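You operate a simulated robot arm through the tools that you are given. There is no shell and no other tool. Be economical: measure what you need, move in short steps, check, and stop when the job is done.

You run a simulated robot arm. Do the job below in one go: nothing can be reset, and whatever is moved stays where it is left.

Task
Unplug the black computer case and brush the dust off its fan grille.
Fine: white mains switch off, grey plug beside its block before the panel opens; use the wooden brush and put it back; leave the panel up. Set down upright: grey mains plug, wooden brush. What is to be rubbed or washed off counts as gone when no trace of it is left.

The check looks at the end state, three seconds after you hand in, the way a careful person would. Anything else that was tipped, shoved, dropped, spilled or broken makes it a failure.

Robot
A 6-joint arm with a fingered hand, hanging from a carriage that runs on a gantry, over the field with the corners [-2.564, 0.535], [-2.564, -0.745], [0.036, -0.745], [0.036, 0.535] (x, y) and turns from -6.161 to 5.847 rad about z. Base frame: it is fixed where the carriage stands at the start and does not move with it; the origin is on the floor, on the carriage's upright axis, x ahead of it, y to its left, z up. Lengths are in m, angles in rad, forces in N, time in s.
With the tool pointing down near the work surface it reaches from about 0.1 to 0.64 m from the robot's upright axis, wherever it stands. Its first joint turns from -2.897 to 2.897 rad. Places, roughly: black computer case [0.6, -0.5, 0.8]; black mains plug (3x3x4 cm) [0.6, 0.5, 0.8]; black side panel [0.6, -0.5, 0.9]; blue memory latch [0.5, 1, 0.8]; dust [0.7, -0.3, 0.9]; green card lock [0.8, -0.6, 0.9]; left sink clip [0.6, 0.9, 0.8]; left thumbscrew [0.8, 1.1, 1.2]; mat beside the dark power block [0.6, -0.1, 0.8]; orange case button [0.4, -0.7, 0.8]; orange memory latch [0.5, -0.6, 0.8]; panel latch [0.5, -0.6, 0.9]; processor lever [0.5, 0.8, 0.8]; red mains switch [0.6, 0.6, 0.8]; right sink clip [0.6, 0.8, 0.8]; right thumbscrew [0.8, 0.8, 1.2]. Payload 4 kg.
The TCP is the grasp point between the finger pads, 0.03 m short of the fingertips. In the tool frame z runs along the fingers and y along their closing line. Largest opening 0.104 m; the body of the gripper starts 0.035 m behind the TCP. The gripper is a hand of 5 fingers: y runs from the thumb to the fingers, the wrist lies at [-0.015, -0.113, -0.19] in the tool frame, and closing takes about 1.5 s.
Orientation is that of the tool frame in the base frame, as a unit quaternion [w, x, y, z]. With the fingers straight down and the wrist toward the robot, the tool's x, y and z point along [0, 1, 0], [1, 0, 0] and [0, 0, -1] of the base frame.

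Tools
- The arm moves only by the tool servo_tool. Its argument "plan" is a list of rows, each an object (a shift or turn left out is 0, a gripper value left out holds the last) with "slide": the shift along the tool's x, y, z in m, a list of three; "delta_rot": the turn, a rotation vector about the tool's x, y, z in rad, a list of three; "jaw": the opening, from 0 (shut) to 1 (fully open). In form: [{"slide": [dx, dy, dz], "delta_rot": [ax, ay, az], "jaw": jaw}, ...]. A call has 1 to 8 rows; each row shifts and turns the commanded pose from where the row before left it, along the tool's axes as they then stand. Rows are played at 5 a second. More than 0.05 m and 0.15 rad between two rows, or a gripper value outside its range, and nothing of the call is played. A pose out of reach is approached as far as the arm can. The call stops where the force on the tool passes 40 N (or 10 N more than at its start, if that is more) or the arm is blocked; 0.2 s more then pass. Each finger travels about 0.045 m/s and halts on what it meets, pressing with about 27 N; the grip force reading is that of the motor and also rises with nothing between the fingers. The clock runs only during rows and for 0.2 s after the last one: add rows that do not move to give the fingers time. The reply holds the time, the measured pose of the TCP, the force on the tool along the base axes, the opening and the grip force, in the units named above and with some noise, with the torque about the TCP (base axes, N m) and any sound that the robot's microphone picked up, and new pictures: "views" is both (left out), scene, wrist or none.
- Cameras (640 x 400 px; columns grow to the right, rows downward): "scene" is now at [0.2705, -0.0207, 1.7435]; the picture's right is [-0.30, -0.95, 0.00], its down [-0.80, 0.25, -0.54] and it looks along [0.52, -0.16, -0.84] (base axes); focal length 288 px, centre (320, 200). "wrist" rides on the gripper at [0.06, -0.083, -0.12] in the tool frame; the picture's right is [-0.79, 0.29, -0.54], its down [-0.56, -0.71, 0.44] and it looks along [-0.26, 0.65, 0.72] (tool axes); focal length 234 px, centre (320, 200). There is no depth. A picture from a camera that has moved, and an enlarged one, comes with that camera's place and axes in the base frame and with its lens.
- lift_body(by): slides the trunk up (or, below 0, down) by that many m; the arm and the scene camera ride with it, the base frame stays. It gives what a move gives, with no picture.
- roll_base(legs): drives the robot by 1 to 6 legs, each [ahead, left, turn to the left] in m, m and rad, along the robot's own axes; the way and the turn of a leg run together, so that a leg with both is an arc; at most 1.5 m and 3.142 rad a leg. The arm and the cameras ride along, it lands a little off, and it stops where it bumps. It keeps to its track: a leg is cut to what the track allows. It gives what a move gives, and a new picture of the scene camera.
- hand_shape(shape): the hand has 5 fingers and takes this shape, open, in about a second: jaw (thumb against the fingers, like two jaws); tri (thumb and two fingers); tip (a fingertip pinch); poke (one finger out to press); point (the index stretched); flat (the hand flat); cup (the hand cupped); fist (a fist). The gripper value then closes the fingers along that shape, each until it touches; the sizes above hold for jaw. It gives what a move gives, with no picture.
- aim_head(pan, tilt): turns the head with the scene camera to pan (to the left, within 2.705 rad either way) and tilt (down, from -0.506 to 1.204), counted from straight ahead of the robot. It gives what a move gives, and a new picture of the scene camera.
- close_up(camera, box): a new picture of the part [left, top, right, bottom] of that camera's present view, enlarged. No time passes.
- finish_job(): hands the job in; it is judged then, once.

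Work in short steps. Places have to be worked out from the pictures, the camera data and where the tool is seen: move nearer, look again, correct. Check each grasp and each placing, and mend what went wrong. You have 120 turns and 260 pictures in all, those below and enlarged ones among them. Open the gripper and draw the arm clear of the work before you hand the job in, unless the task says otherwise; then end with one line.

The tools are called after "Emit:" as a command line: name --argument value ..., lists and objects as JSON in quotes. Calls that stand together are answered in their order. servo_tool: Moves the arm, as the interface text tells. Its arguments: {"type":"object","properties":{"plan":{"type":"array","items":{"type":"object","properties":{"slide":{"type":"array","items":{"type":"number"}},"delta_rot":{"type":"array","items":{"type":"number"}},"jaw":{"type":"number"}}}},"views":{"type":"string","enum":["both","scene","wrist","none"]}},"required":["plan"]} The other tools are called the same way: lift_body (by) slides the trunk up or down; hand_shape (shape) gives the hand a shape; roll_base (legs) drives the base; aim_head (pan, tilt) turns the head that bears the scene camera; close_up (camera, box) takes an enlarged picture of a part of a camera's view; finish_job () hands the job in.

At the start:

```text
clock: 0.0
position: [0.3552, -0.1579, 0.9997]
ee_rot: [-0.001, 0.707, 0.707, 0.0]
contact_force: [0.7, 0.4, 0.5]
moment: [-0.01, -0.01, 0.01]
finger_gap: 0.1036
grip_force: 0.0
shape: jaw
trunk travel left (down, up): [-0.464, 0.134]
robot x, y, heading: [0.0026, -0.0026, -0.003]
head pan, tilt: [-0.307, 0.997]
```

scene: 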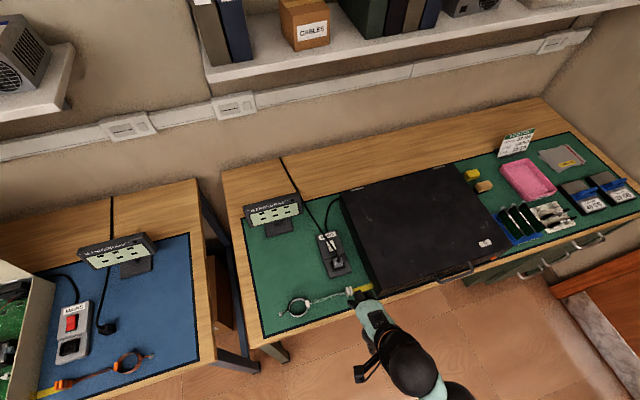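
wrist: 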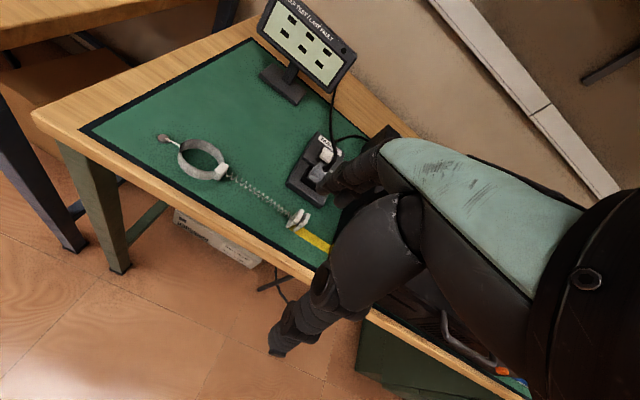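

I see the green bench with the black case and its power block. I'll enlarge both areas to read the details.

Emit:
close_up --camera "scene" --box '[230, 180, 390, 320]'

Emit:
close_up --camera "scene" --box '[330, 140, 640, 320]'

```text
2.86 times, centred on (310, 250) of scene
camera zoom: at [0.2705, -0.0207, 1.7435], right [-0.3, -0.95, 0.0], down [-0.8, 0.25, -0.54], along [0.52, -0.16, -0.84], focal length 824 px, centre (349, 57)
```

zoom: 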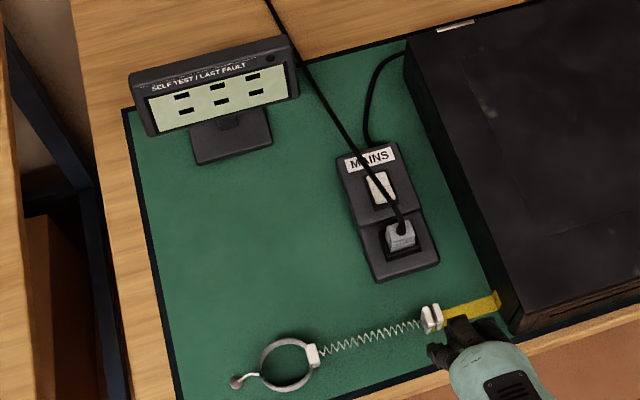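

```text
2.06 times, centred on (485, 230) of scene
camera zoom: at [0.2705, -0.0207, 1.7435], right [-0.3, -0.95, 0.0], down [-0.8, 0.25, -0.54], along [0.52, -0.16, -0.84], focal length 596 px, centre (-21, 138)
```

zoom: 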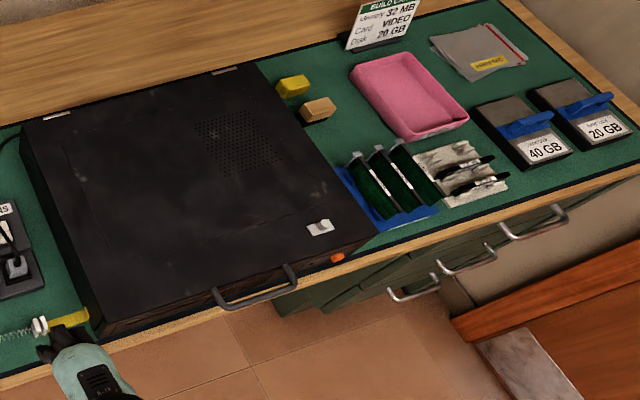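

I'll enlarge the plug block, the brush area and the latch more tightly.

Emit:
close_up --camera "scene" --box '[305, 220, 365, 285]'

Emit:
close_up --camera "scene" --box '[440, 150, 520, 200]'

Emit:
close_up --camera "scene" --box '[420, 220, 530, 300]'

Emit:
close_up --camera "scene" --box '[490, 180, 590, 245]'

```text
6.15 times, centred on (335, 252) of scene
camera zoom: at [0.2705, -0.0207, 1.7435], right [-0.3, -0.95, 0.0], down [-0.8, 0.25, -0.54], along [0.52, -0.16, -0.84], focal length 1775 px, centre (228, -123)
```

zoom: 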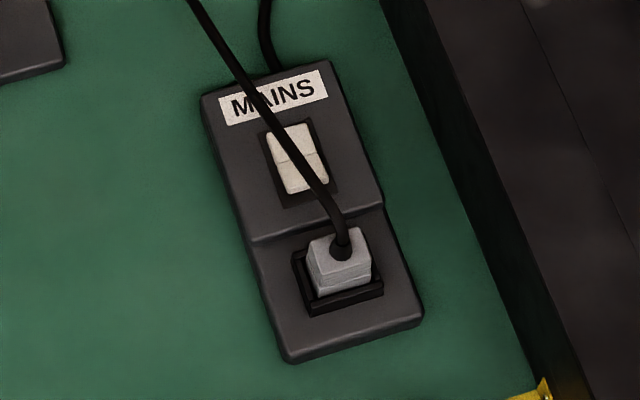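

```text
8.00 times, centred on (480, 175) of scene
camera zoom: at [0.2705, -0.0207, 1.7435], right [-0.3, -0.95, 0.0], down [-0.8, 0.25, -0.54], along [0.52, -0.16, -0.84], focal length 2308 px, centre (-960, 400)
```

zoom: 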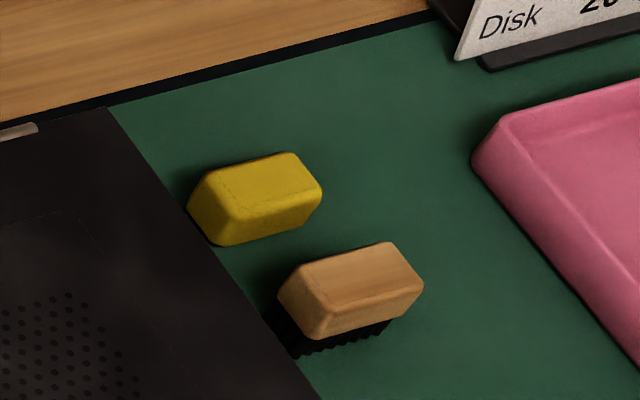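

```text
5.00 times, centred on (475, 260) of scene
camera zoom: at [0.2705, -0.0207, 1.7435], right [-0.3, -0.95, 0.0], down [-0.8, 0.25, -0.54], along [0.52, -0.16, -0.84], focal length 1442 px, centre (-455, -100)
```

zoom: 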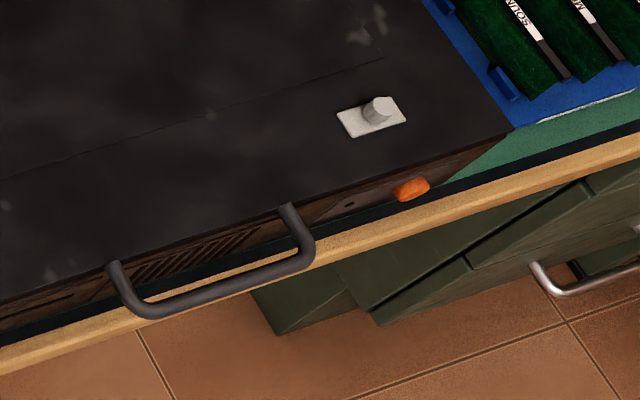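

```text
6.15 times, centred on (540, 212) of scene
camera zoom: at [0.2705, -0.0207, 1.7435], right [-0.3, -0.95, 0.0], down [-0.8, 0.25, -0.54], along [0.52, -0.16, -0.84], focal length 1775 px, centre (-1034, 123)
```

zoom: 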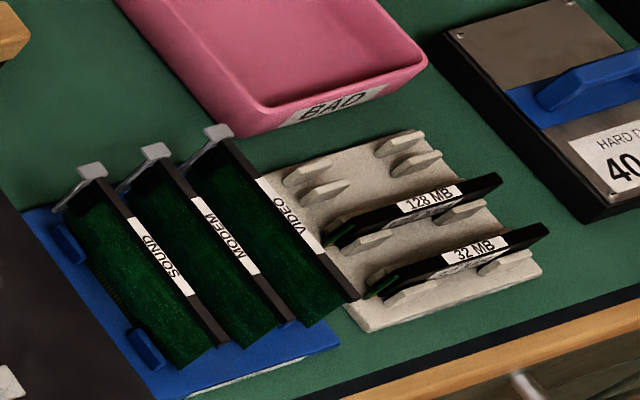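

Block lies along x with the plug near (0.57,-0.17) and the rocker near (0.64,-0.17). I'll slide the carriage sideways so that both are straight ahead.

Emit:
roll_base --legs '[[0.03, -0.17, 0]]'

Emit:
hand_shape --shape "poke"

Emit:
servo_tool --plan '[{"slide": [0.04, 0, -0.04]}, {"slide": [0.04, 0.04, 0]}, {"slide": [0.04, 0.04, 0]}, {"slide": [0.03, 0.04, 0]}]' --views "both"

```text
clock: 1.5
position: [0.3867, -0.3279, 1.0006]
ee_rot: [-0.001, 0.707, 0.708, 0.0]
contact_force: [0.1, 0.1, 0.4]
moment: [0.01, -0.01, 0.0]
finger_gap: 0.1035
grip_force: 0.0
shape: jaw
trunk travel left (down, up): [-0.464, 0.134]
robot x, y, heading: [0.0305, -0.1725, 0.0]
head pan, tilt: [-0.307, 0.997]
camera scene: at [0.3005, -0.1893, 1.7435], right [-0.3, -0.95, 0.0], down [-0.8, 0.25, -0.54], along [0.52, -0.16, -0.84], focal length 288 px, centre (320, 200)
```

scene: 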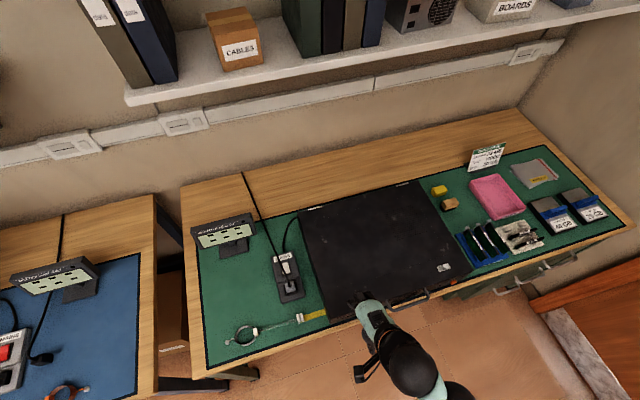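

```text
clock: 2.4
position: [0.3859, -0.3277, 1.0001]
ee_rot: [0.0, 0.706, 0.708, 0.0]
contact_force: [-0.6, -0.8, 0.3]
moment: [-0.01, -0.01, -0.01]
finger_gap: 0.0002
grip_force: 0.1
shape: poke
trunk travel left (down, up): [-0.464, 0.134]
robot x, y, heading: [0.0325, -0.1722, 0.002]
head pan, tilt: [-0.307, 0.997]
```

```text
refused: row 1 steps farther than a row can; nothing moved
```

Steps must stay under 5 cm; I'll redo the move with smaller rows.

Emit:
servo_tool --plan '[{"slide": [0.04, 0, -0.02]}, {"slide": [0.04, 0.025, 0]}, {"slide": [0.03, 0.035, 0]}, {"slide": [0.03, 0.035, 0]}, {"slide": [0.01, 0.035, 0]}]' --views "both"

Emit:
close_up --camera "scene" --box '[250, 220, 346, 280]'

```text
clock: 3.6
position: [0.5178, -0.1773, 1.0211]
ee_rot: [0.0, 0.707, 0.707, 0.0]
contact_force: [-0.7, 0.2, 1.0]
moment: [0.0, -0.04, -0.03]
finger_gap: 0.0
grip_force: 0.1
shape: poke
trunk travel left (down, up): [-0.464, 0.134]
robot x, y, heading: [0.0305, -0.1711, 0.006]
head pan, tilt: [-0.307, 0.997]
camera scene: at [0.3005, -0.1893, 1.7435], right [-0.3, -0.95, 0.0], down [-0.8, 0.25, -0.54], along [0.52, -0.16, -0.84], focal length 288 px, centre (320, 200)
camera wrist: at [0.4335, -0.1167, 1.1413], right [0.29, -0.79, 0.54], down [-0.71, -0.56, -0.43], along [0.65, -0.26, -0.72], focal length 234 px, centre (320, 200)
```

scene: 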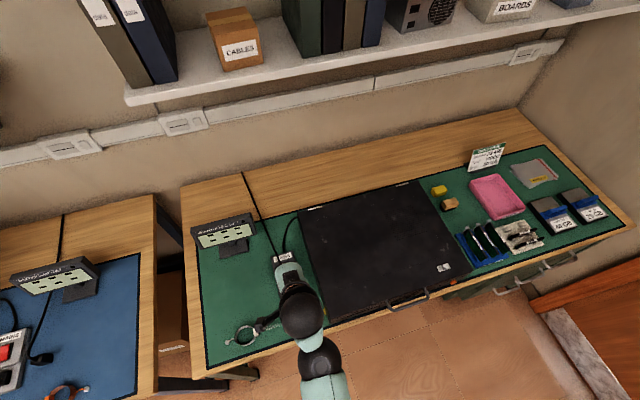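
wrist: 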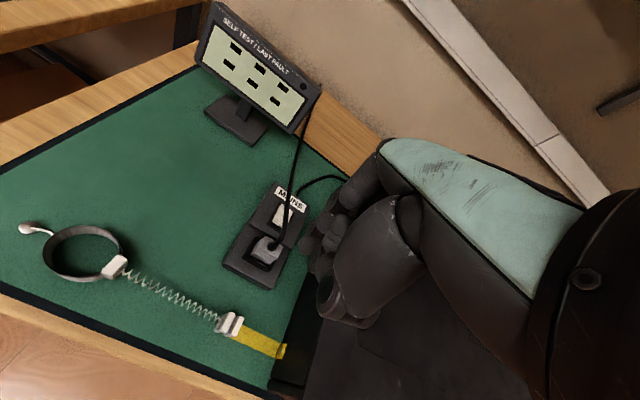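

```text
6.67 times, centred on (298, 250) of scene
camera zoom: at [0.3005, -0.1893, 1.7435], right [-0.3, -0.95, 0.0], down [-0.8, 0.25, -0.54], along [0.52, -0.16, -0.84], focal length 1923 px, centre (467, -133)
```

zoom: 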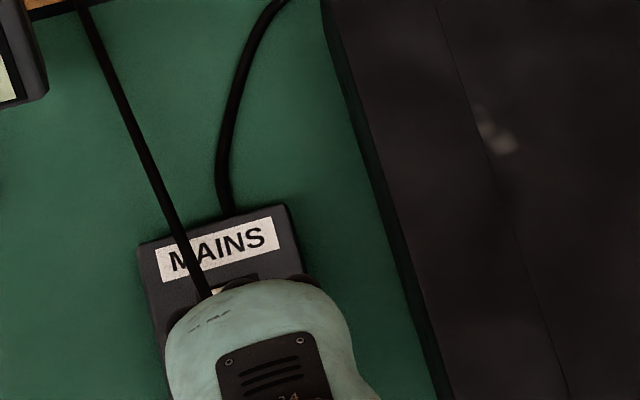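

The wrist camera sees the block and the hand. I'll enlarge that part to see the rocker's state and the poking finger.

Emit:
close_up --camera "wrist" --box '[220, 170, 400, 300]'

```text
3.08 times, centred on (310, 235) of wrist
camera zoom: at [0.4335, -0.1167, 1.1413], right [0.29, -0.79, 0.54], down [-0.71, -0.56, -0.43], along [0.65, -0.26, -0.72], focal length 720 px, centre (351, 92)
```

zoom: 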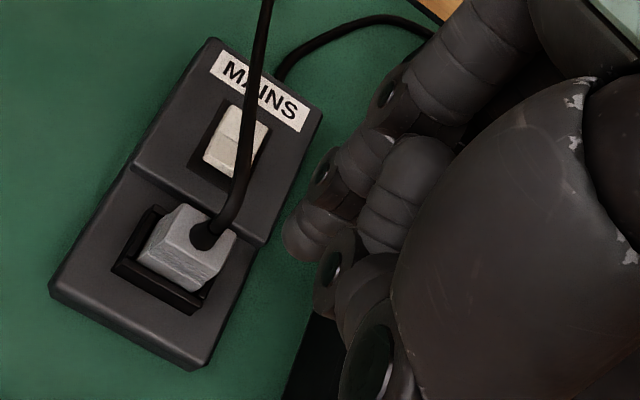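

I'll look tighter at the rocker itself to tell which half is pressed in, and also at the red one for comparison.

Emit:
close_up --camera "wrist" --box '[264, 190, 308, 222]'

Emit:
close_up --camera "scene" --box '[0, 320, 60, 390]'

```text
12.50 times, centred on (286, 206) of wrist
camera zoom: at [0.4335, -0.1167, 1.1413], right [0.29, -0.79, 0.54], down [-0.71, -0.56, -0.43], along [0.65, -0.26, -0.72], focal length 2927 px, centre (745, 125)
```

zoom: 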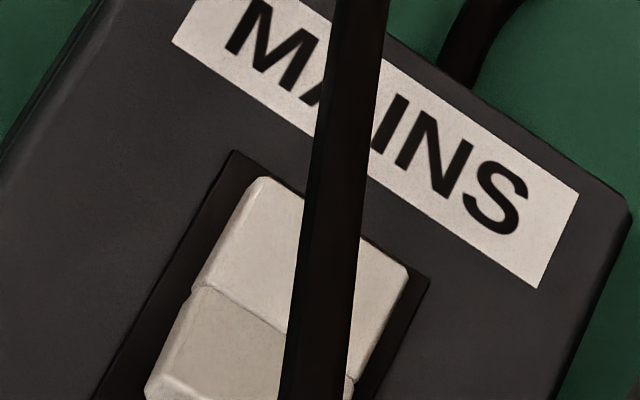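

```text
5.71 times, centred on (30, 355) of scene
camera zoom: at [0.3005, -0.1893, 1.7435], right [-0.3, -0.95, 0.0], down [-0.8, 0.25, -0.54], along [0.52, -0.16, -0.84], focal length 1648 px, centre (1977, -686)
```

zoom: 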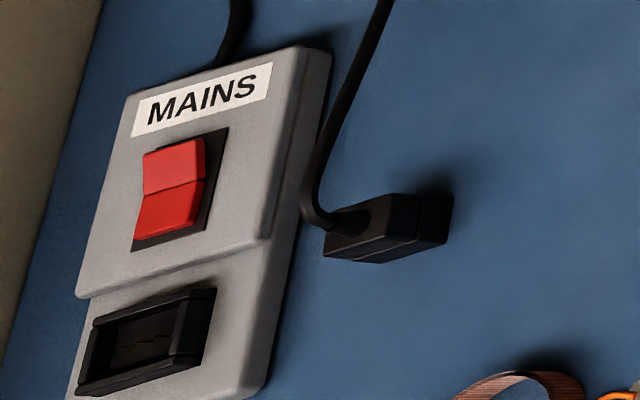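

Cropping the lower half of the rocker too.

Emit:
close_up --camera "wrist" --box '[264, 200, 324, 236]'

```text
10.67 times, centred on (294, 218) of wrist
camera zoom: at [0.4335, -0.1167, 1.1413], right [0.29, -0.79, 0.54], down [-0.71, -0.56, -0.43], along [0.65, -0.26, -0.72], focal length 2498 px, centre (597, 8)
```

zoom: 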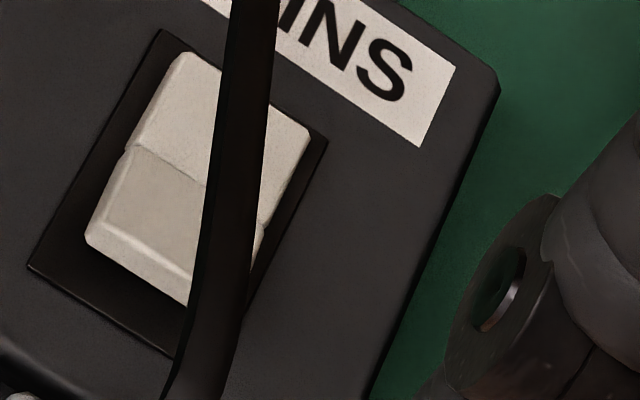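

The near half of the rocker (toward the plug) stands proud at about (0.63,-0.177), so that is the half to press. The poke fingertip appears about 3 cm below the TCP; I'll hover above it and check.

Emit:
servo_tool --plan '[{"slide": [0.003, 0.04, 0]}, {"slide": [0.003, 0.035, 0.01]}, {"slide": [0, 0.035, 0.03]}, {"slide": [0, 0, 0.03]}, {"slide": [0, 0, 0.015]}]' --views "both"

Emit:
close_up --camera "wrist" --box '[220, 170, 400, 300]'

Emit:
close_up --camera "scene" --box '[240, 220, 340, 290]'

```text
clock: 4.8
position: [0.627, -0.1698, 0.9339]
ee_rot: [-0.001, 0.705, 0.709, 0.0]
contact_force: [-0.3, -0.4, 0.2]
moment: [-0.02, 0.01, -0.01]
finger_gap: 0.0
grip_force: 0.0
shape: poke
trunk travel left (down, up): [-0.464, 0.134]
robot x, y, heading: [0.0315, -0.1711, 0.005]
head pan, tilt: [-0.307, 0.997]
camera scene: at [0.3005, -0.1893, 1.7435], right [-0.3, -0.95, 0.0], down [-0.8, 0.25, -0.54], along [0.52, -0.16, -0.84], focal length 288 px, centre (320, 200)
camera wrist: at [0.5424, -0.11, 1.0538], right [0.29, -0.79, 0.54], down [-0.71, -0.56, -0.44], along [0.65, -0.26, -0.72], focal length 234 px, centre (320, 200)
```

scene: 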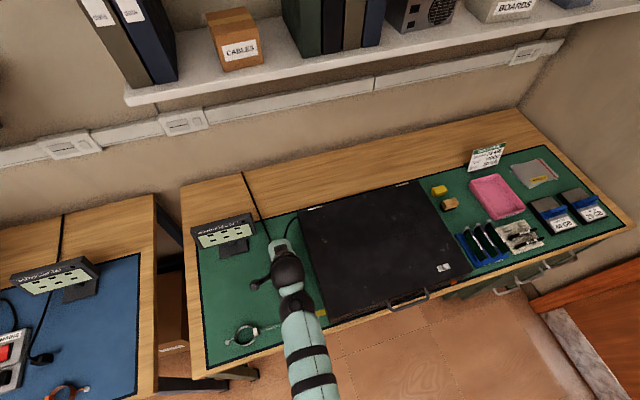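
wrist: 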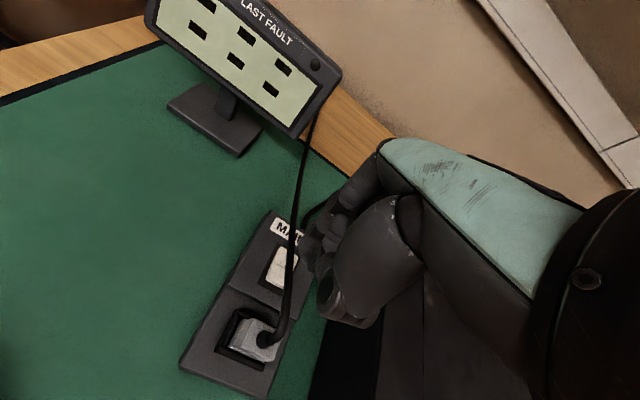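

```text
3.08 times, centred on (310, 235) of wrist
camera zoom: at [0.5424, -0.11, 1.0538], right [0.29, -0.79, 0.54], down [-0.71, -0.56, -0.44], along [0.65, -0.26, -0.72], focal length 720 px, centre (351, 92)
```

zoom: 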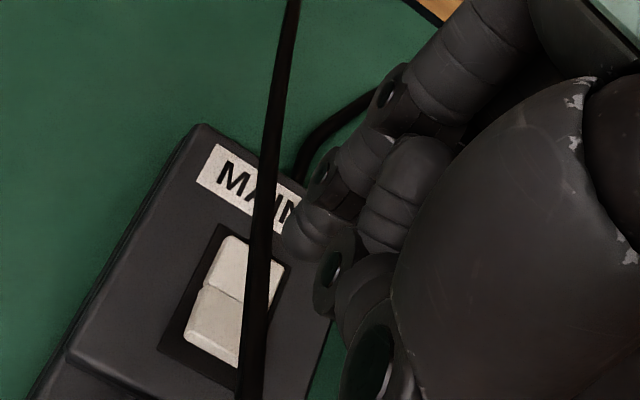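

```text
5.71 times, centred on (290, 255) of scene
camera zoom: at [0.3005, -0.1893, 1.7435], right [-0.3, -0.95, 0.0], down [-0.8, 0.25, -0.54], along [0.52, -0.16, -0.84], focal length 1648 px, centre (491, -114)
```

zoom: 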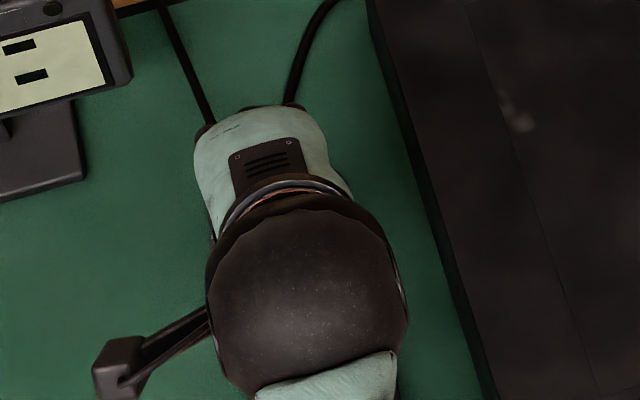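

Triangulation puts the raised half at (0.627,-0.176,0.836), and the fingertip sits over it at about z 0.904. I'll lower and press in small steps.

Emit:
servo_tool --plan '[{"slide": [-0.003, -0.003, 0.03]}, {"slide": [0, 0, 0.02]}, {"slide": [0, 0, 0.01]}, {"slide": [0, 0, 0.006]}, {"slide": [0, 0, 0.005]}, {"slide": [0, 0, 0.005]}]' --views "wrist"

Emit:
close_up --camera "wrist" --box '[220, 170, 400, 300]'

```text
clock: 6.2
position: [0.6254, -0.1749, 0.8622]
ee_rot: [0.002, 0.706, 0.708, 0.003]
contact_force: [-4.6, 0.1, 16.7]
moment: [0.0, 0.15, 0.0]
finger_gap: 0.0
grip_force: 0.1
shape: poke
trunk travel left (down, up): [-0.464, 0.134]
robot x, y, heading: [0.0281, -0.167, 0.001]
head pan, tilt: [-0.307, 0.997]
camera wrist: at [0.5398, -0.115, 0.9809], right [0.29, -0.79, 0.54], down [-0.7, -0.56, -0.44], along [0.65, -0.26, -0.71], focal length 234 px, centre (320, 200)
```

wrist: 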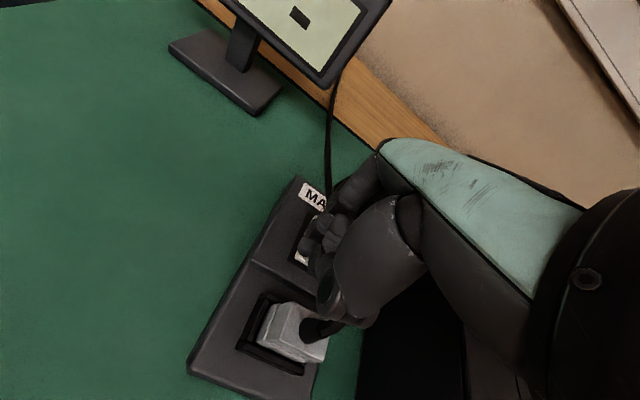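

```text
3.08 times, centred on (310, 235) of wrist
camera zoom: at [0.5398, -0.115, 0.9809], right [0.29, -0.79, 0.54], down [-0.7, -0.56, -0.44], along [0.65, -0.26, -0.71], focal length 720 px, centre (351, 92)
```

zoom: 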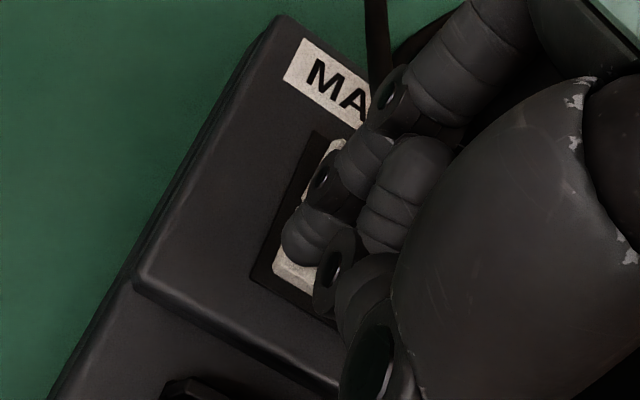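

Contact at 17 N with the fingertip on the rocker. I'll press a little more, then lift and look.

Emit:
servo_tool --plan '[{"slide": [0, 0, 0.004]}, {"slide": [0, 0, 0.003]}, {}, {"slide": [0, 0, -0.03]}, {"slide": [0, 0, -0.045]}]' --views "wrist"

Emit:
close_up --camera "wrist" --box '[220, 210, 330, 290]'

```text
clock: 6.6
position: [0.6314, -0.1747, 0.8624]
ee_rot: [0.007, 0.706, 0.708, 0.007]
contact_force: [2.1, 0.6, 14.6]
moment: [-0.12, -0.07, 0.05]
finger_gap: 0.0
grip_force: 0.1
shape: poke
trunk travel left (down, up): [-0.464, 0.134]
robot x, y, heading: [0.0279, -0.1701, -0.003]
head pan, tilt: [-0.307, 0.997]
stopped in row 2: the force on the tool passed its limit at 44 N (the readings are from after the stop); the commanded pose is now the measured one
camera wrist: at [0.5446, -0.1148, 0.981], right [0.28, -0.79, 0.55], down [-0.7, -0.56, -0.45], along [0.66, -0.26, -0.71], focal length 234 px, centre (320, 200)
```

wrist: 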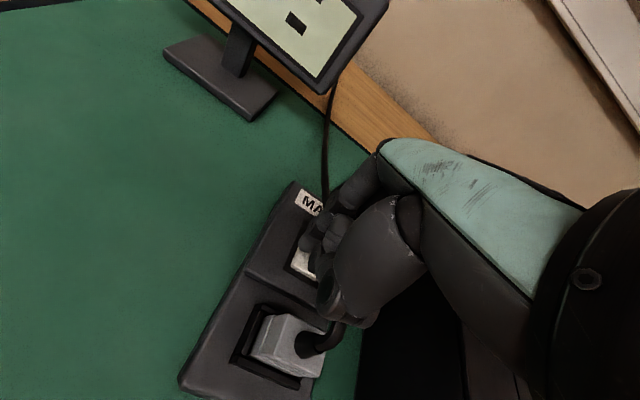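

```text
5.00 times, centred on (275, 250) of wrist
camera zoom: at [0.5446, -0.1148, 0.981], right [0.28, -0.79, 0.55], down [-0.7, -0.56, -0.45], along [0.66, -0.26, -0.71], focal length 1171 px, centre (545, -50)
```

zoom: 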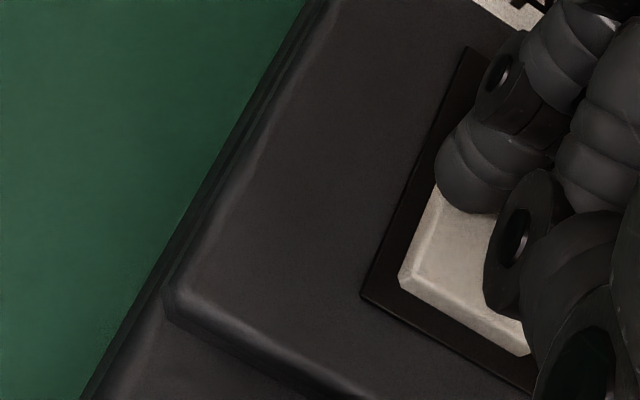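

It hit the force limit and slid a little forward. I'll lift and look at the rocker.

Emit:
servo_tool --plan '[{"slide": [0, 0, -0.03]}, {"slide": [0, -0.02, -0.045]}]' --views "wrist"

Emit:
close_up --camera "wrist" --box '[250, 210, 320, 260]'

```text
clock: 7.2
position: [0.6045, -0.1745, 0.9332]
ee_rot: [0.003, 0.706, 0.708, 0.003]
contact_force: [-0.6, 0.7, 1.0]
moment: [0.01, 0.01, -0.03]
finger_gap: 0.0
grip_force: 0.0
shape: poke
trunk travel left (down, up): [-0.464, 0.134]
robot x, y, heading: [0.0286, -0.1659, -0.0]
head pan, tilt: [-0.307, 0.997]
camera wrist: at [0.5193, -0.1152, 1.0517], right [0.29, -0.79, 0.55], down [-0.7, -0.56, -0.44], along [0.65, -0.26, -0.71], focal length 234 px, centre (320, 200)
```

wrist: 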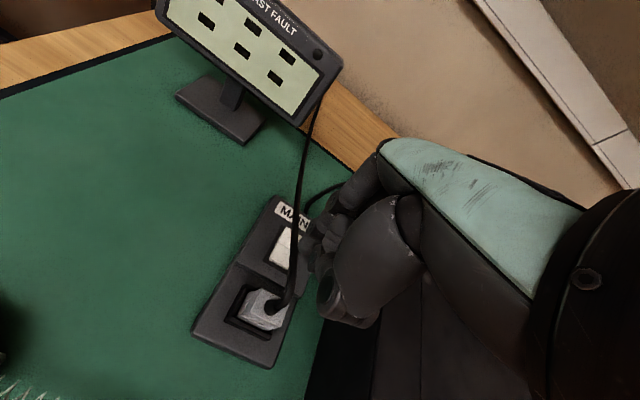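

```text
8.00 times, centred on (285, 235) of wrist
camera zoom: at [0.5193, -0.1152, 1.0517], right [0.29, -0.79, 0.55], down [-0.7, -0.56, -0.44], along [0.65, -0.26, -0.71], focal length 1873 px, centre (600, -80)
```

zoom: 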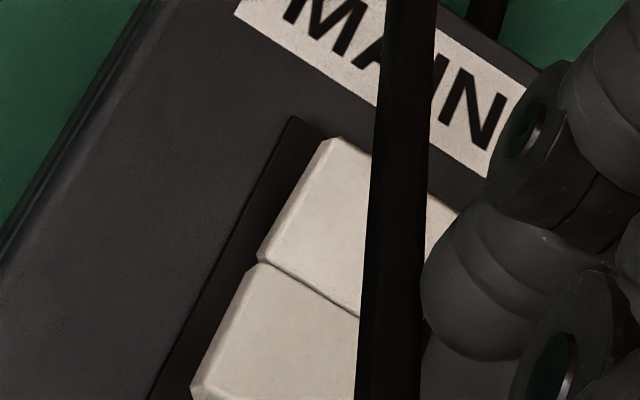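

I'll view the whole rocker at the same scale as before for comparison.

Emit:
close_up --camera "wrist" --box '[245, 220, 315, 280]'

```text
6.67 times, centred on (280, 250) of wrist
camera zoom: at [0.5193, -0.1152, 1.0517], right [0.29, -0.79, 0.55], down [-0.7, -0.56, -0.44], along [0.65, -0.26, -0.71], focal length 1561 px, centre (587, -133)
```

zoom: 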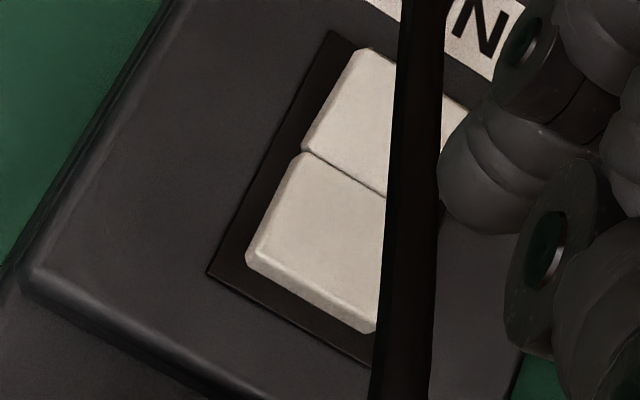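

To compare fairly I'll go back to the earlier viewing pose and take the same crop.

Emit:
servo_tool --plan '[{"slide": [0.005, 0.022, 0]}, {}]' --views "none"

Emit:
close_up --camera "wrist" --box '[220, 170, 400, 300]'

Emit:
close_up --camera "wrist" --box '[255, 230, 325, 290]'

```text
clock: 7.8
position: [0.6284, -0.1692, 0.9351]
ee_rot: [0.004, 0.706, 0.708, 0.003]
contact_force: [-0.2, -0.2, 0.1]
moment: [0.0, 0.01, -0.01]
finger_gap: 0.0
grip_force: 0.0
shape: poke
trunk travel left (down, up): [-0.464, 0.134]
robot x, y, heading: [0.0315, -0.17, -0.001]
head pan, tilt: [-0.307, 0.997]
```

```text
3.08 times, centred on (310, 235) of wrist
camera zoom: at [0.5425, -0.1099, 1.0523], right [0.28, -0.79, 0.55], down [-0.7, -0.56, -0.44], along [0.65, -0.26, -0.71], focal length 720 px, centre (351, 92)
```

zoom: 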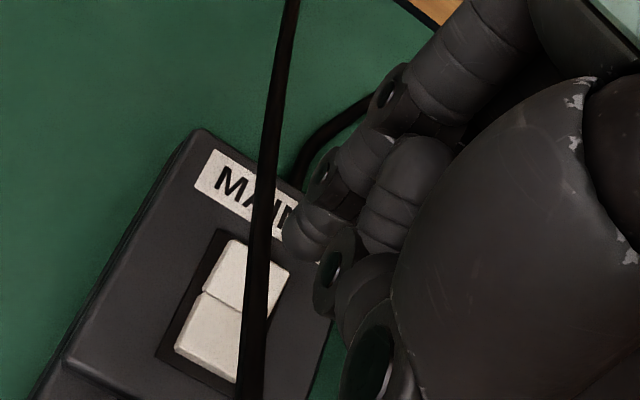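

```text
6.67 times, centred on (290, 260) of wrist
camera zoom: at [0.5425, -0.1099, 1.0523], right [0.28, -0.79, 0.55], down [-0.7, -0.56, -0.44], along [0.65, -0.26, -0.71], focal length 1561 px, centre (520, -200)
```

zoom: 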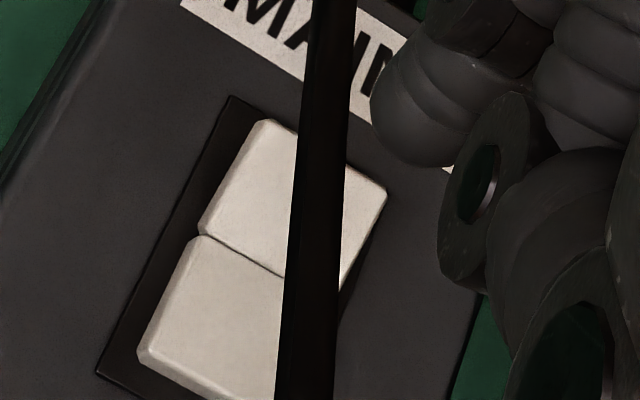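

The near half now sits lower and the far half stands proud, so the rocker has flipped off. Plug top triangulates to (0.571,-0.181,0.859); I'll back up, take the jaw shape and hover above it.

Emit:
servo_tool --plan '[{"slide": [0, -0.02, -0.04]}, {"slide": [-0.006, -0.037, -0.02]}]' --views "none"

Emit:
hand_shape --shape "jaw"

Emit:
servo_tool --plan '[{"jaw": 0.7}, {"slide": [0, 0, 0.03]}, {}, {}]' --views "both"

Emit:
close_up --camera "wrist" --box '[200, 170, 420, 400]'

```text
clock: 8.4
position: [0.5704, -0.177, 0.994]
ee_rot: [0.004, 0.706, 0.708, 0.003]
contact_force: [-0.4, 0.2, 0.0]
moment: [0.0, -0.01, -0.03]
finger_gap: 0.0
grip_force: 0.0
shape: poke
trunk travel left (down, up): [-0.464, 0.134]
robot x, y, heading: [0.031, -0.1648, 0.004]
head pan, tilt: [-0.307, 0.997]
```

```text
clock: 9.3
position: [0.5703, -0.1766, 0.9933]
ee_rot: [0.004, 0.706, 0.708, 0.003]
contact_force: [-0.1, 0.6, -0.1]
moment: [0.01, 0.02, -0.03]
finger_gap: 0.1039
grip_force: 0.0
shape: jaw
trunk travel left (down, up): [-0.464, 0.134]
robot x, y, heading: [0.0313, -0.1677, 0.004]
head pan, tilt: [-0.307, 0.997]
```

```text
clock: 10.3
position: [0.5709, -0.176, 0.9641]
ee_rot: [0.004, 0.707, 0.708, 0.003]
contact_force: [0.6, 0.5, -1.2]
moment: [0.01, 0.02, 0.01]
finger_gap: 0.0733
grip_force: 0.0
shape: jaw
trunk travel left (down, up): [-0.464, 0.134]
robot x, y, heading: [0.0276, -0.1726, 0.003]
head pan, tilt: [-0.307, 0.997]
camera scene: at [0.3004, -0.1893, 1.7435], right [-0.3, -0.95, 0.0], down [-0.8, 0.25, -0.54], along [0.52, -0.16, -0.84], focal length 288 px, centre (320, 200)
camera wrist: at [0.4853, -0.1164, 1.083], right [0.28, -0.79, 0.55], down [-0.7, -0.56, -0.44], along [0.65, -0.26, -0.71], focal length 234 px, centre (320, 200)
```

scene: 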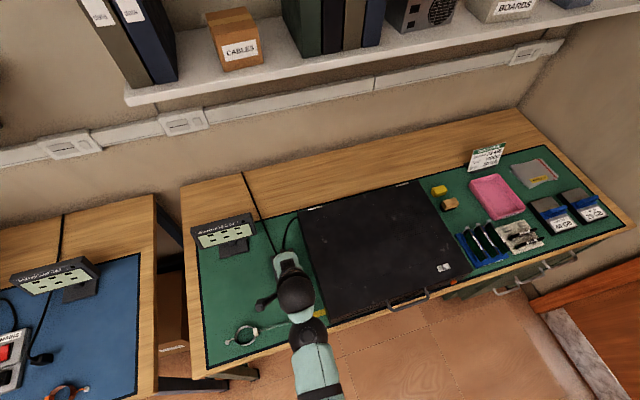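
wrist: 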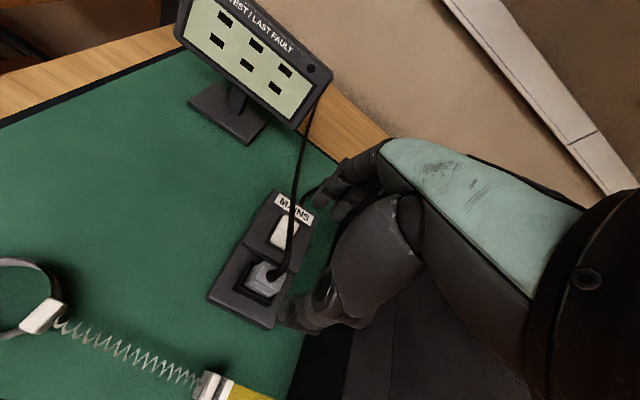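

```text
1.74 times, centred on (310, 285) of wrist
camera zoom: at [0.4853, -0.1164, 1.083], right [0.28, -0.79, 0.55], down [-0.7, -0.56, -0.44], along [0.65, -0.26, -0.71], focal length 407 px, centre (337, 52)
```

zoom: 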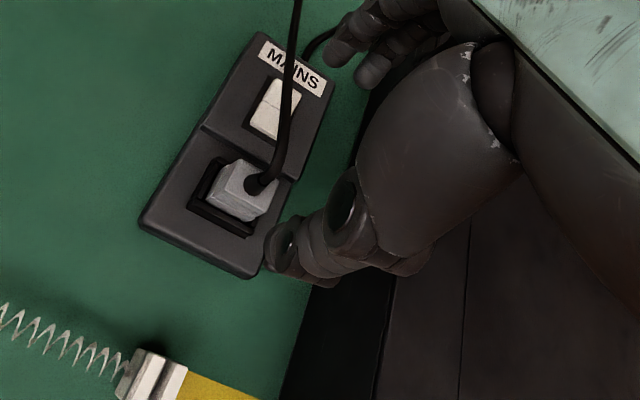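

Thumb is on the near side and the fingers are on the far side of the plug. I'll lower to about z 0.868 around it with the hand slightly narrowed.

Emit:
servo_tool --plan '[{"slide": [-0.004, 0, 0.04], "jaw": 0.62}, {"slide": [0, 0, 0.03]}, {"slide": [0, 0, 0.015]}, {"slide": [0, 0, 0.01]}]' --views "wrist"

Emit:
close_up --camera "wrist" --box '[200, 170, 420, 400]'

```text
clock: 11.3
position: [0.5713, -0.1791, 0.8687]
ee_rot: [0.004, 0.706, 0.708, 0.004]
contact_force: [0.6, 0.1, 1.1]
moment: [0.02, 0.0, -0.01]
finger_gap: 0.0647
grip_force: 0.1
shape: jaw
trunk travel left (down, up): [-0.464, 0.134]
robot x, y, heading: [0.0319, -0.1709, 0.004]
head pan, tilt: [-0.307, 0.997]
camera wrist: at [0.4865, -0.1193, 0.9874], right [0.28, -0.79, 0.55], down [-0.7, -0.56, -0.44], along [0.65, -0.26, -0.71], focal length 234 px, centre (320, 200)
```

wrist: 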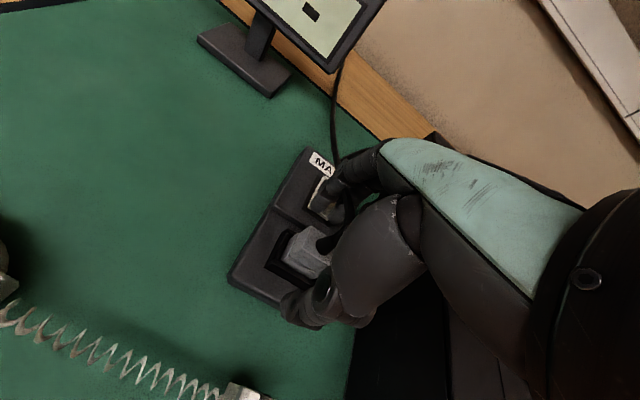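

```text
1.74 times, centred on (310, 285) of wrist
camera zoom: at [0.4865, -0.1193, 0.9874], right [0.28, -0.79, 0.55], down [-0.7, -0.56, -0.44], along [0.65, -0.26, -0.71], focal length 407 px, centre (337, 52)
```

zoom: 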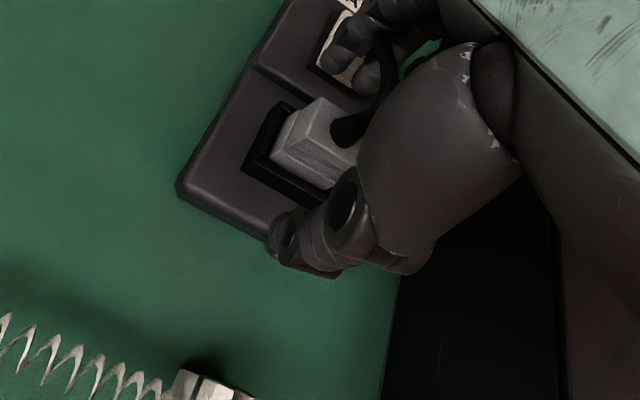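

The plug is centred between thumb and fingers. I'll close on it.

Emit:
servo_tool --plan '[{"jaw": 0.42}, {"slide": [0, 0, 0.005]}, {"jaw": 0}, {}, {}, {}, {}]' --views "wrist"

Emit:
close_up --camera "wrist" --box '[200, 170, 420, 400]'

```text
clock: 12.9
position: [0.5719, -0.1785, 0.8625]
ee_rot: [0.004, 0.707, 0.707, 0.003]
contact_force: [-2.0, 0.9, 0.1]
moment: [0.0, 0.03, -0.01]
finger_gap: 0.0174
grip_force: 27.3
shape: jaw
trunk travel left (down, up): [-0.464, 0.134]
robot x, y, heading: [0.0302, -0.1666, 0.002]
head pan, tilt: [-0.307, 0.997]
camera wrist: at [0.4863, -0.1196, 0.9826], right [0.28, -0.79, 0.55], down [-0.7, -0.56, -0.44], along [0.65, -0.26, -0.71], focal length 234 px, centre (320, 200)
```

wrist: 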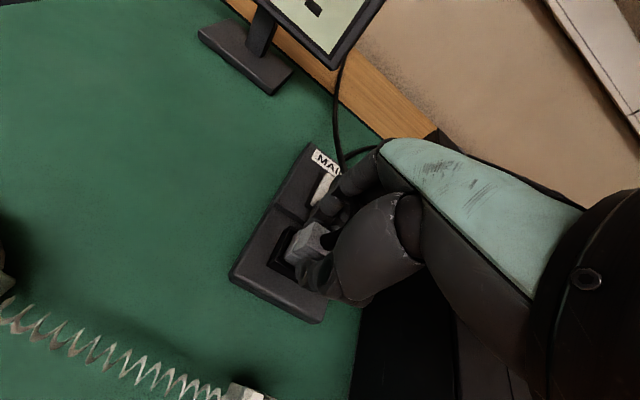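

```text
1.74 times, centred on (310, 285) of wrist
camera zoom: at [0.4863, -0.1196, 0.9826], right [0.28, -0.79, 0.55], down [-0.7, -0.56, -0.44], along [0.65, -0.26, -0.71], focal length 407 px, centre (337, 52)
```

zoom: 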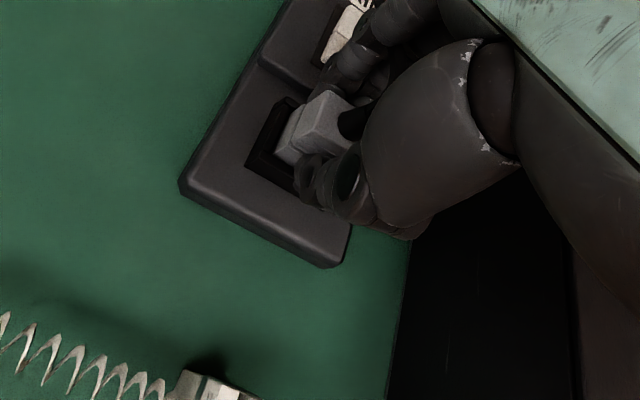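

Grip force 27 N with a 17 mm gap: it holds something. I'll pull straight up.

Emit:
servo_tool --plan '[{"slide": [0, 0, -0.01]}, {"slide": [0, 0, -0.015]}, {"slide": [0, 0, -0.02]}, {"slide": [0, 0, -0.03]}, {}]' --views "wrist"

Emit:
close_up --camera "wrist" --box '[200, 170, 420, 400]'

```text
clock: 14.1
position: [0.5712, -0.1792, 0.9387]
ee_rot: [0.004, 0.707, 0.708, 0.003]
contact_force: [-0.4, -0.2, -0.4]
moment: [0.02, 0.0, 0.05]
finger_gap: 0.0171
grip_force: 26.8
shape: jaw
trunk travel left (down, up): [-0.464, 0.134]
robot x, y, heading: [0.0286, -0.1748, 0.002]
head pan, tilt: [-0.307, 0.997]
camera wrist: at [0.4858, -0.1198, 1.0569], right [0.28, -0.79, 0.55], down [-0.7, -0.56, -0.44], along [0.65, -0.26, -0.71], focal length 234 px, centre (320, 200)
```

wrist: 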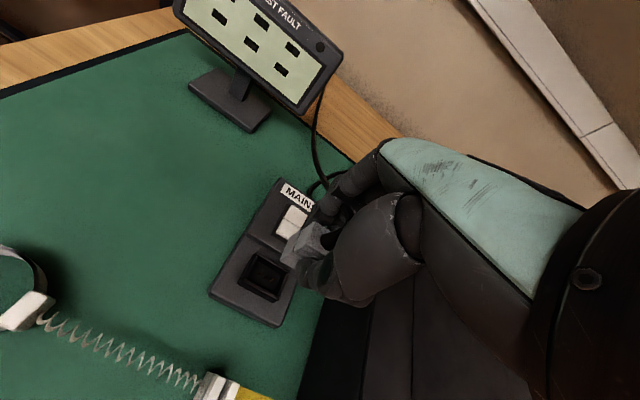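

```text
1.74 times, centred on (310, 285) of wrist
camera zoom: at [0.4858, -0.1198, 1.0569], right [0.28, -0.79, 0.55], down [-0.7, -0.56, -0.44], along [0.65, -0.26, -0.71], focal length 407 px, centre (337, 52)
```

zoom: 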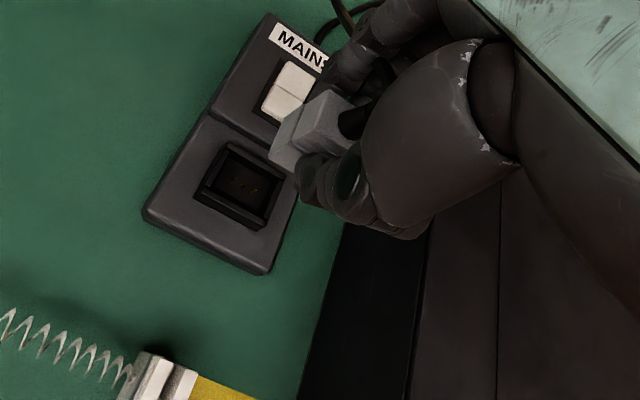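

The plug is out and upright in the hand, and the socket is empty. I'll carry it to the mat left of the block, near (0.575,-0.09), and start lowering.

Emit:
servo_tool --plan '[{"slide": [0.04, 0.002, 0]}, {"slide": [0.046, 0.002, 0]}, {"slide": [0, 0, 0.03]}, {"slide": [0, 0, 0.03]}, {"slide": [0, 0, 0.015]}]' --views "wrist"

Emit:
close_up --camera "wrist" --box '[200, 170, 420, 400]'

```text
clock: 15.3
position: [0.576, -0.0916, 0.8625]
ee_rot: [0.003, 0.707, 0.707, 0.003]
contact_force: [0.6, -1.1, -0.7]
moment: [-0.02, -0.03, 0.06]
finger_gap: 0.0173
grip_force: 26.5
shape: jaw
trunk travel left (down, up): [-0.464, 0.134]
robot x, y, heading: [0.0277, -0.1699, 0.006]
head pan, tilt: [-0.307, 0.997]
camera wrist: at [0.49, -0.0315, 0.982], right [0.28, -0.79, 0.55], down [-0.7, -0.56, -0.44], along [0.65, -0.26, -0.71], focal length 234 px, centre (320, 200)
```

wrist: 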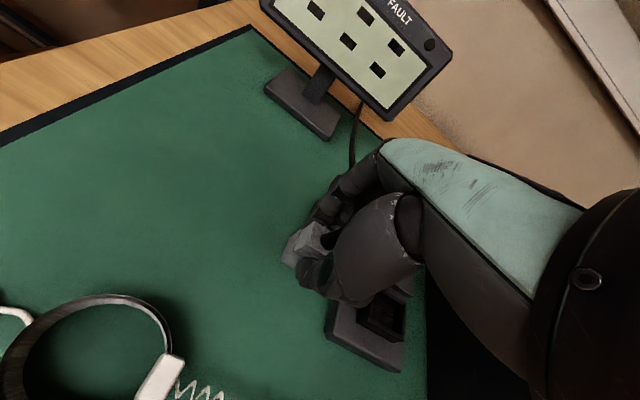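

```text
1.74 times, centred on (310, 285) of wrist
camera zoom: at [0.49, -0.0315, 0.982], right [0.28, -0.79, 0.55], down [-0.7, -0.56, -0.44], along [0.65, -0.26, -0.71], focal length 407 px, centre (337, 52)
```

zoom: 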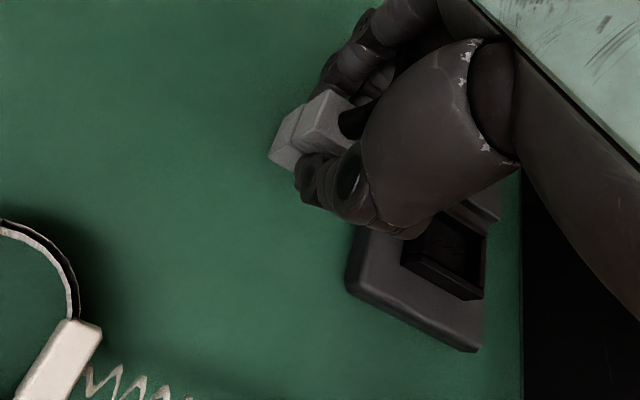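

Free mat below. I'll lower in small steps until a gentle contact.

Emit:
servo_tool --plan '[{"slide": [0, 0, 0.006]}, {"slide": [0, 0, 0.005]}, {"slide": [0, 0, 0.004]}, {}]' --views "none"

Emit:
close_up --camera "wrist" --box '[270, 200, 370, 280]'

```text
clock: 16.3
position: [0.5764, -0.093, 0.848]
ee_rot: [0.003, 0.707, 0.708, 0.005]
contact_force: [0.1, -0.3, -0.9]
moment: [-0.01, -0.01, 0.04]
finger_gap: 0.0172
grip_force: 27.4
shape: jaw
trunk travel left (down, up): [-0.464, 0.134]
robot x, y, heading: [0.0296, -0.1695, -0.0]
head pan, tilt: [-0.307, 0.997]
```

```text
5.00 times, centred on (320, 240) of wrist
camera zoom: at [0.4905, -0.0331, 0.9671], right [0.28, -0.79, 0.55], down [-0.7, -0.56, -0.44], along [0.65, -0.26, -0.71], focal length 1171 px, centre (320, 0)
```

zoom: 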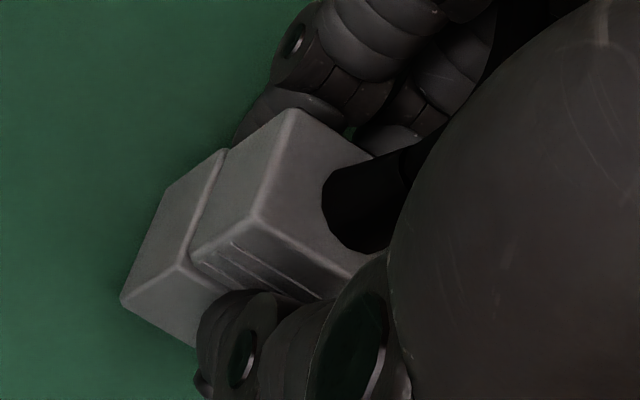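

No contact yet; the plug hangs upright. Lower more.

Emit:
servo_tool --plan '[{"slide": [0, 0, 0.004]}, {"slide": [0, 0, 0.003]}, {"slide": [0, 0, 0.003]}, {}]' --views "none"

Emit:
close_up --camera "wrist" --box '[270, 200, 370, 280]'

```text
clock: 17.3
position: [0.5778, -0.0922, 0.8402]
ee_rot: [0.005, 0.706, 0.708, 0.005]
contact_force: [-4.9, 0.1, 17.0]
moment: [0.06, 0.05, -0.04]
finger_gap: 0.0178
grip_force: 27.6
shape: jaw
trunk travel left (down, up): [-0.464, 0.134]
robot x, y, heading: [0.0304, -0.1679, 0.003]
head pan, tilt: [-0.307, 0.997]
```

```text
5.00 times, centred on (320, 240) of wrist
camera zoom: at [0.4915, -0.0328, 0.9589], right [0.28, -0.79, 0.55], down [-0.7, -0.56, -0.45], along [0.66, -0.26, -0.71], focal length 1171 px, centre (320, 0)
```

zoom: 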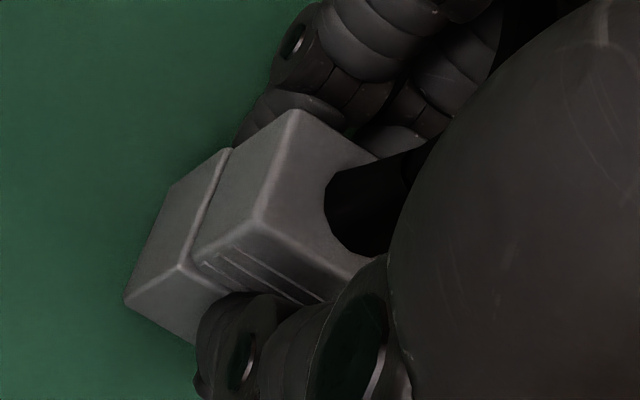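

Contact at 17 N, so the mat is near z 0.799. I'll ease up by 2 mm, open gently and rise.

Emit:
servo_tool --plan '[{"slide": [0, 0, -0.0015]}, {"jaw": 0.3}, {"jaw": 0.55}, {}, {}, {"slide": [0, 0, -0.02]}, {"slide": [0, 0, -0.04]}, {"slide": [0, 0, -0.045]}]' --views "wrist"

Emit:
close_up --camera "wrist" --box '[220, 170, 400, 300]'

```text
clock: 19.1
position: [0.5728, -0.0938, 0.9454]
ee_rot: [0.004, 0.707, 0.707, 0.004]
contact_force: [-0.4, 0.0, -0.5]
moment: [0.01, 0.0, -0.01]
finger_gap: 0.0569
grip_force: 0.0
shape: jaw
trunk travel left (down, up): [-0.464, 0.134]
robot x, y, heading: [0.0275, -0.1676, 0.006]
head pan, tilt: [-0.307, 0.997]
camera wrist: at [0.4873, -0.0334, 1.0639], right [0.29, -0.79, 0.55], down [-0.7, -0.56, -0.44], along [0.65, -0.26, -0.71], focal length 234 px, centre (320, 200)
```

wrist: 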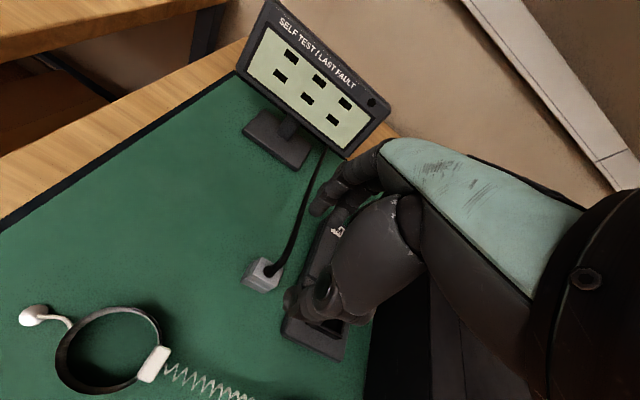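

```text
3.08 times, centred on (310, 235) of wrist
camera zoom: at [0.4873, -0.0334, 1.0639], right [0.29, -0.79, 0.55], down [-0.7, -0.56, -0.44], along [0.65, -0.26, -0.71], focal length 720 px, centre (351, 92)
```

zoom: 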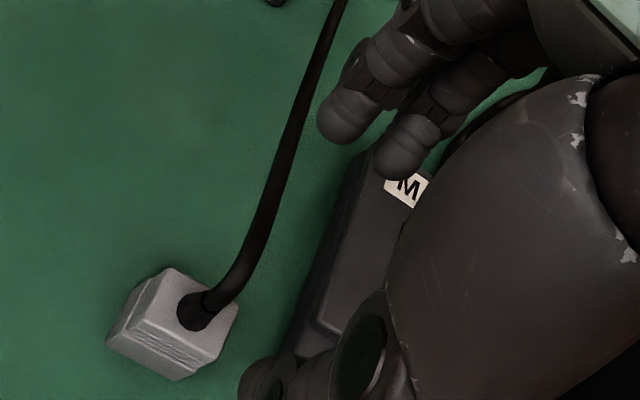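

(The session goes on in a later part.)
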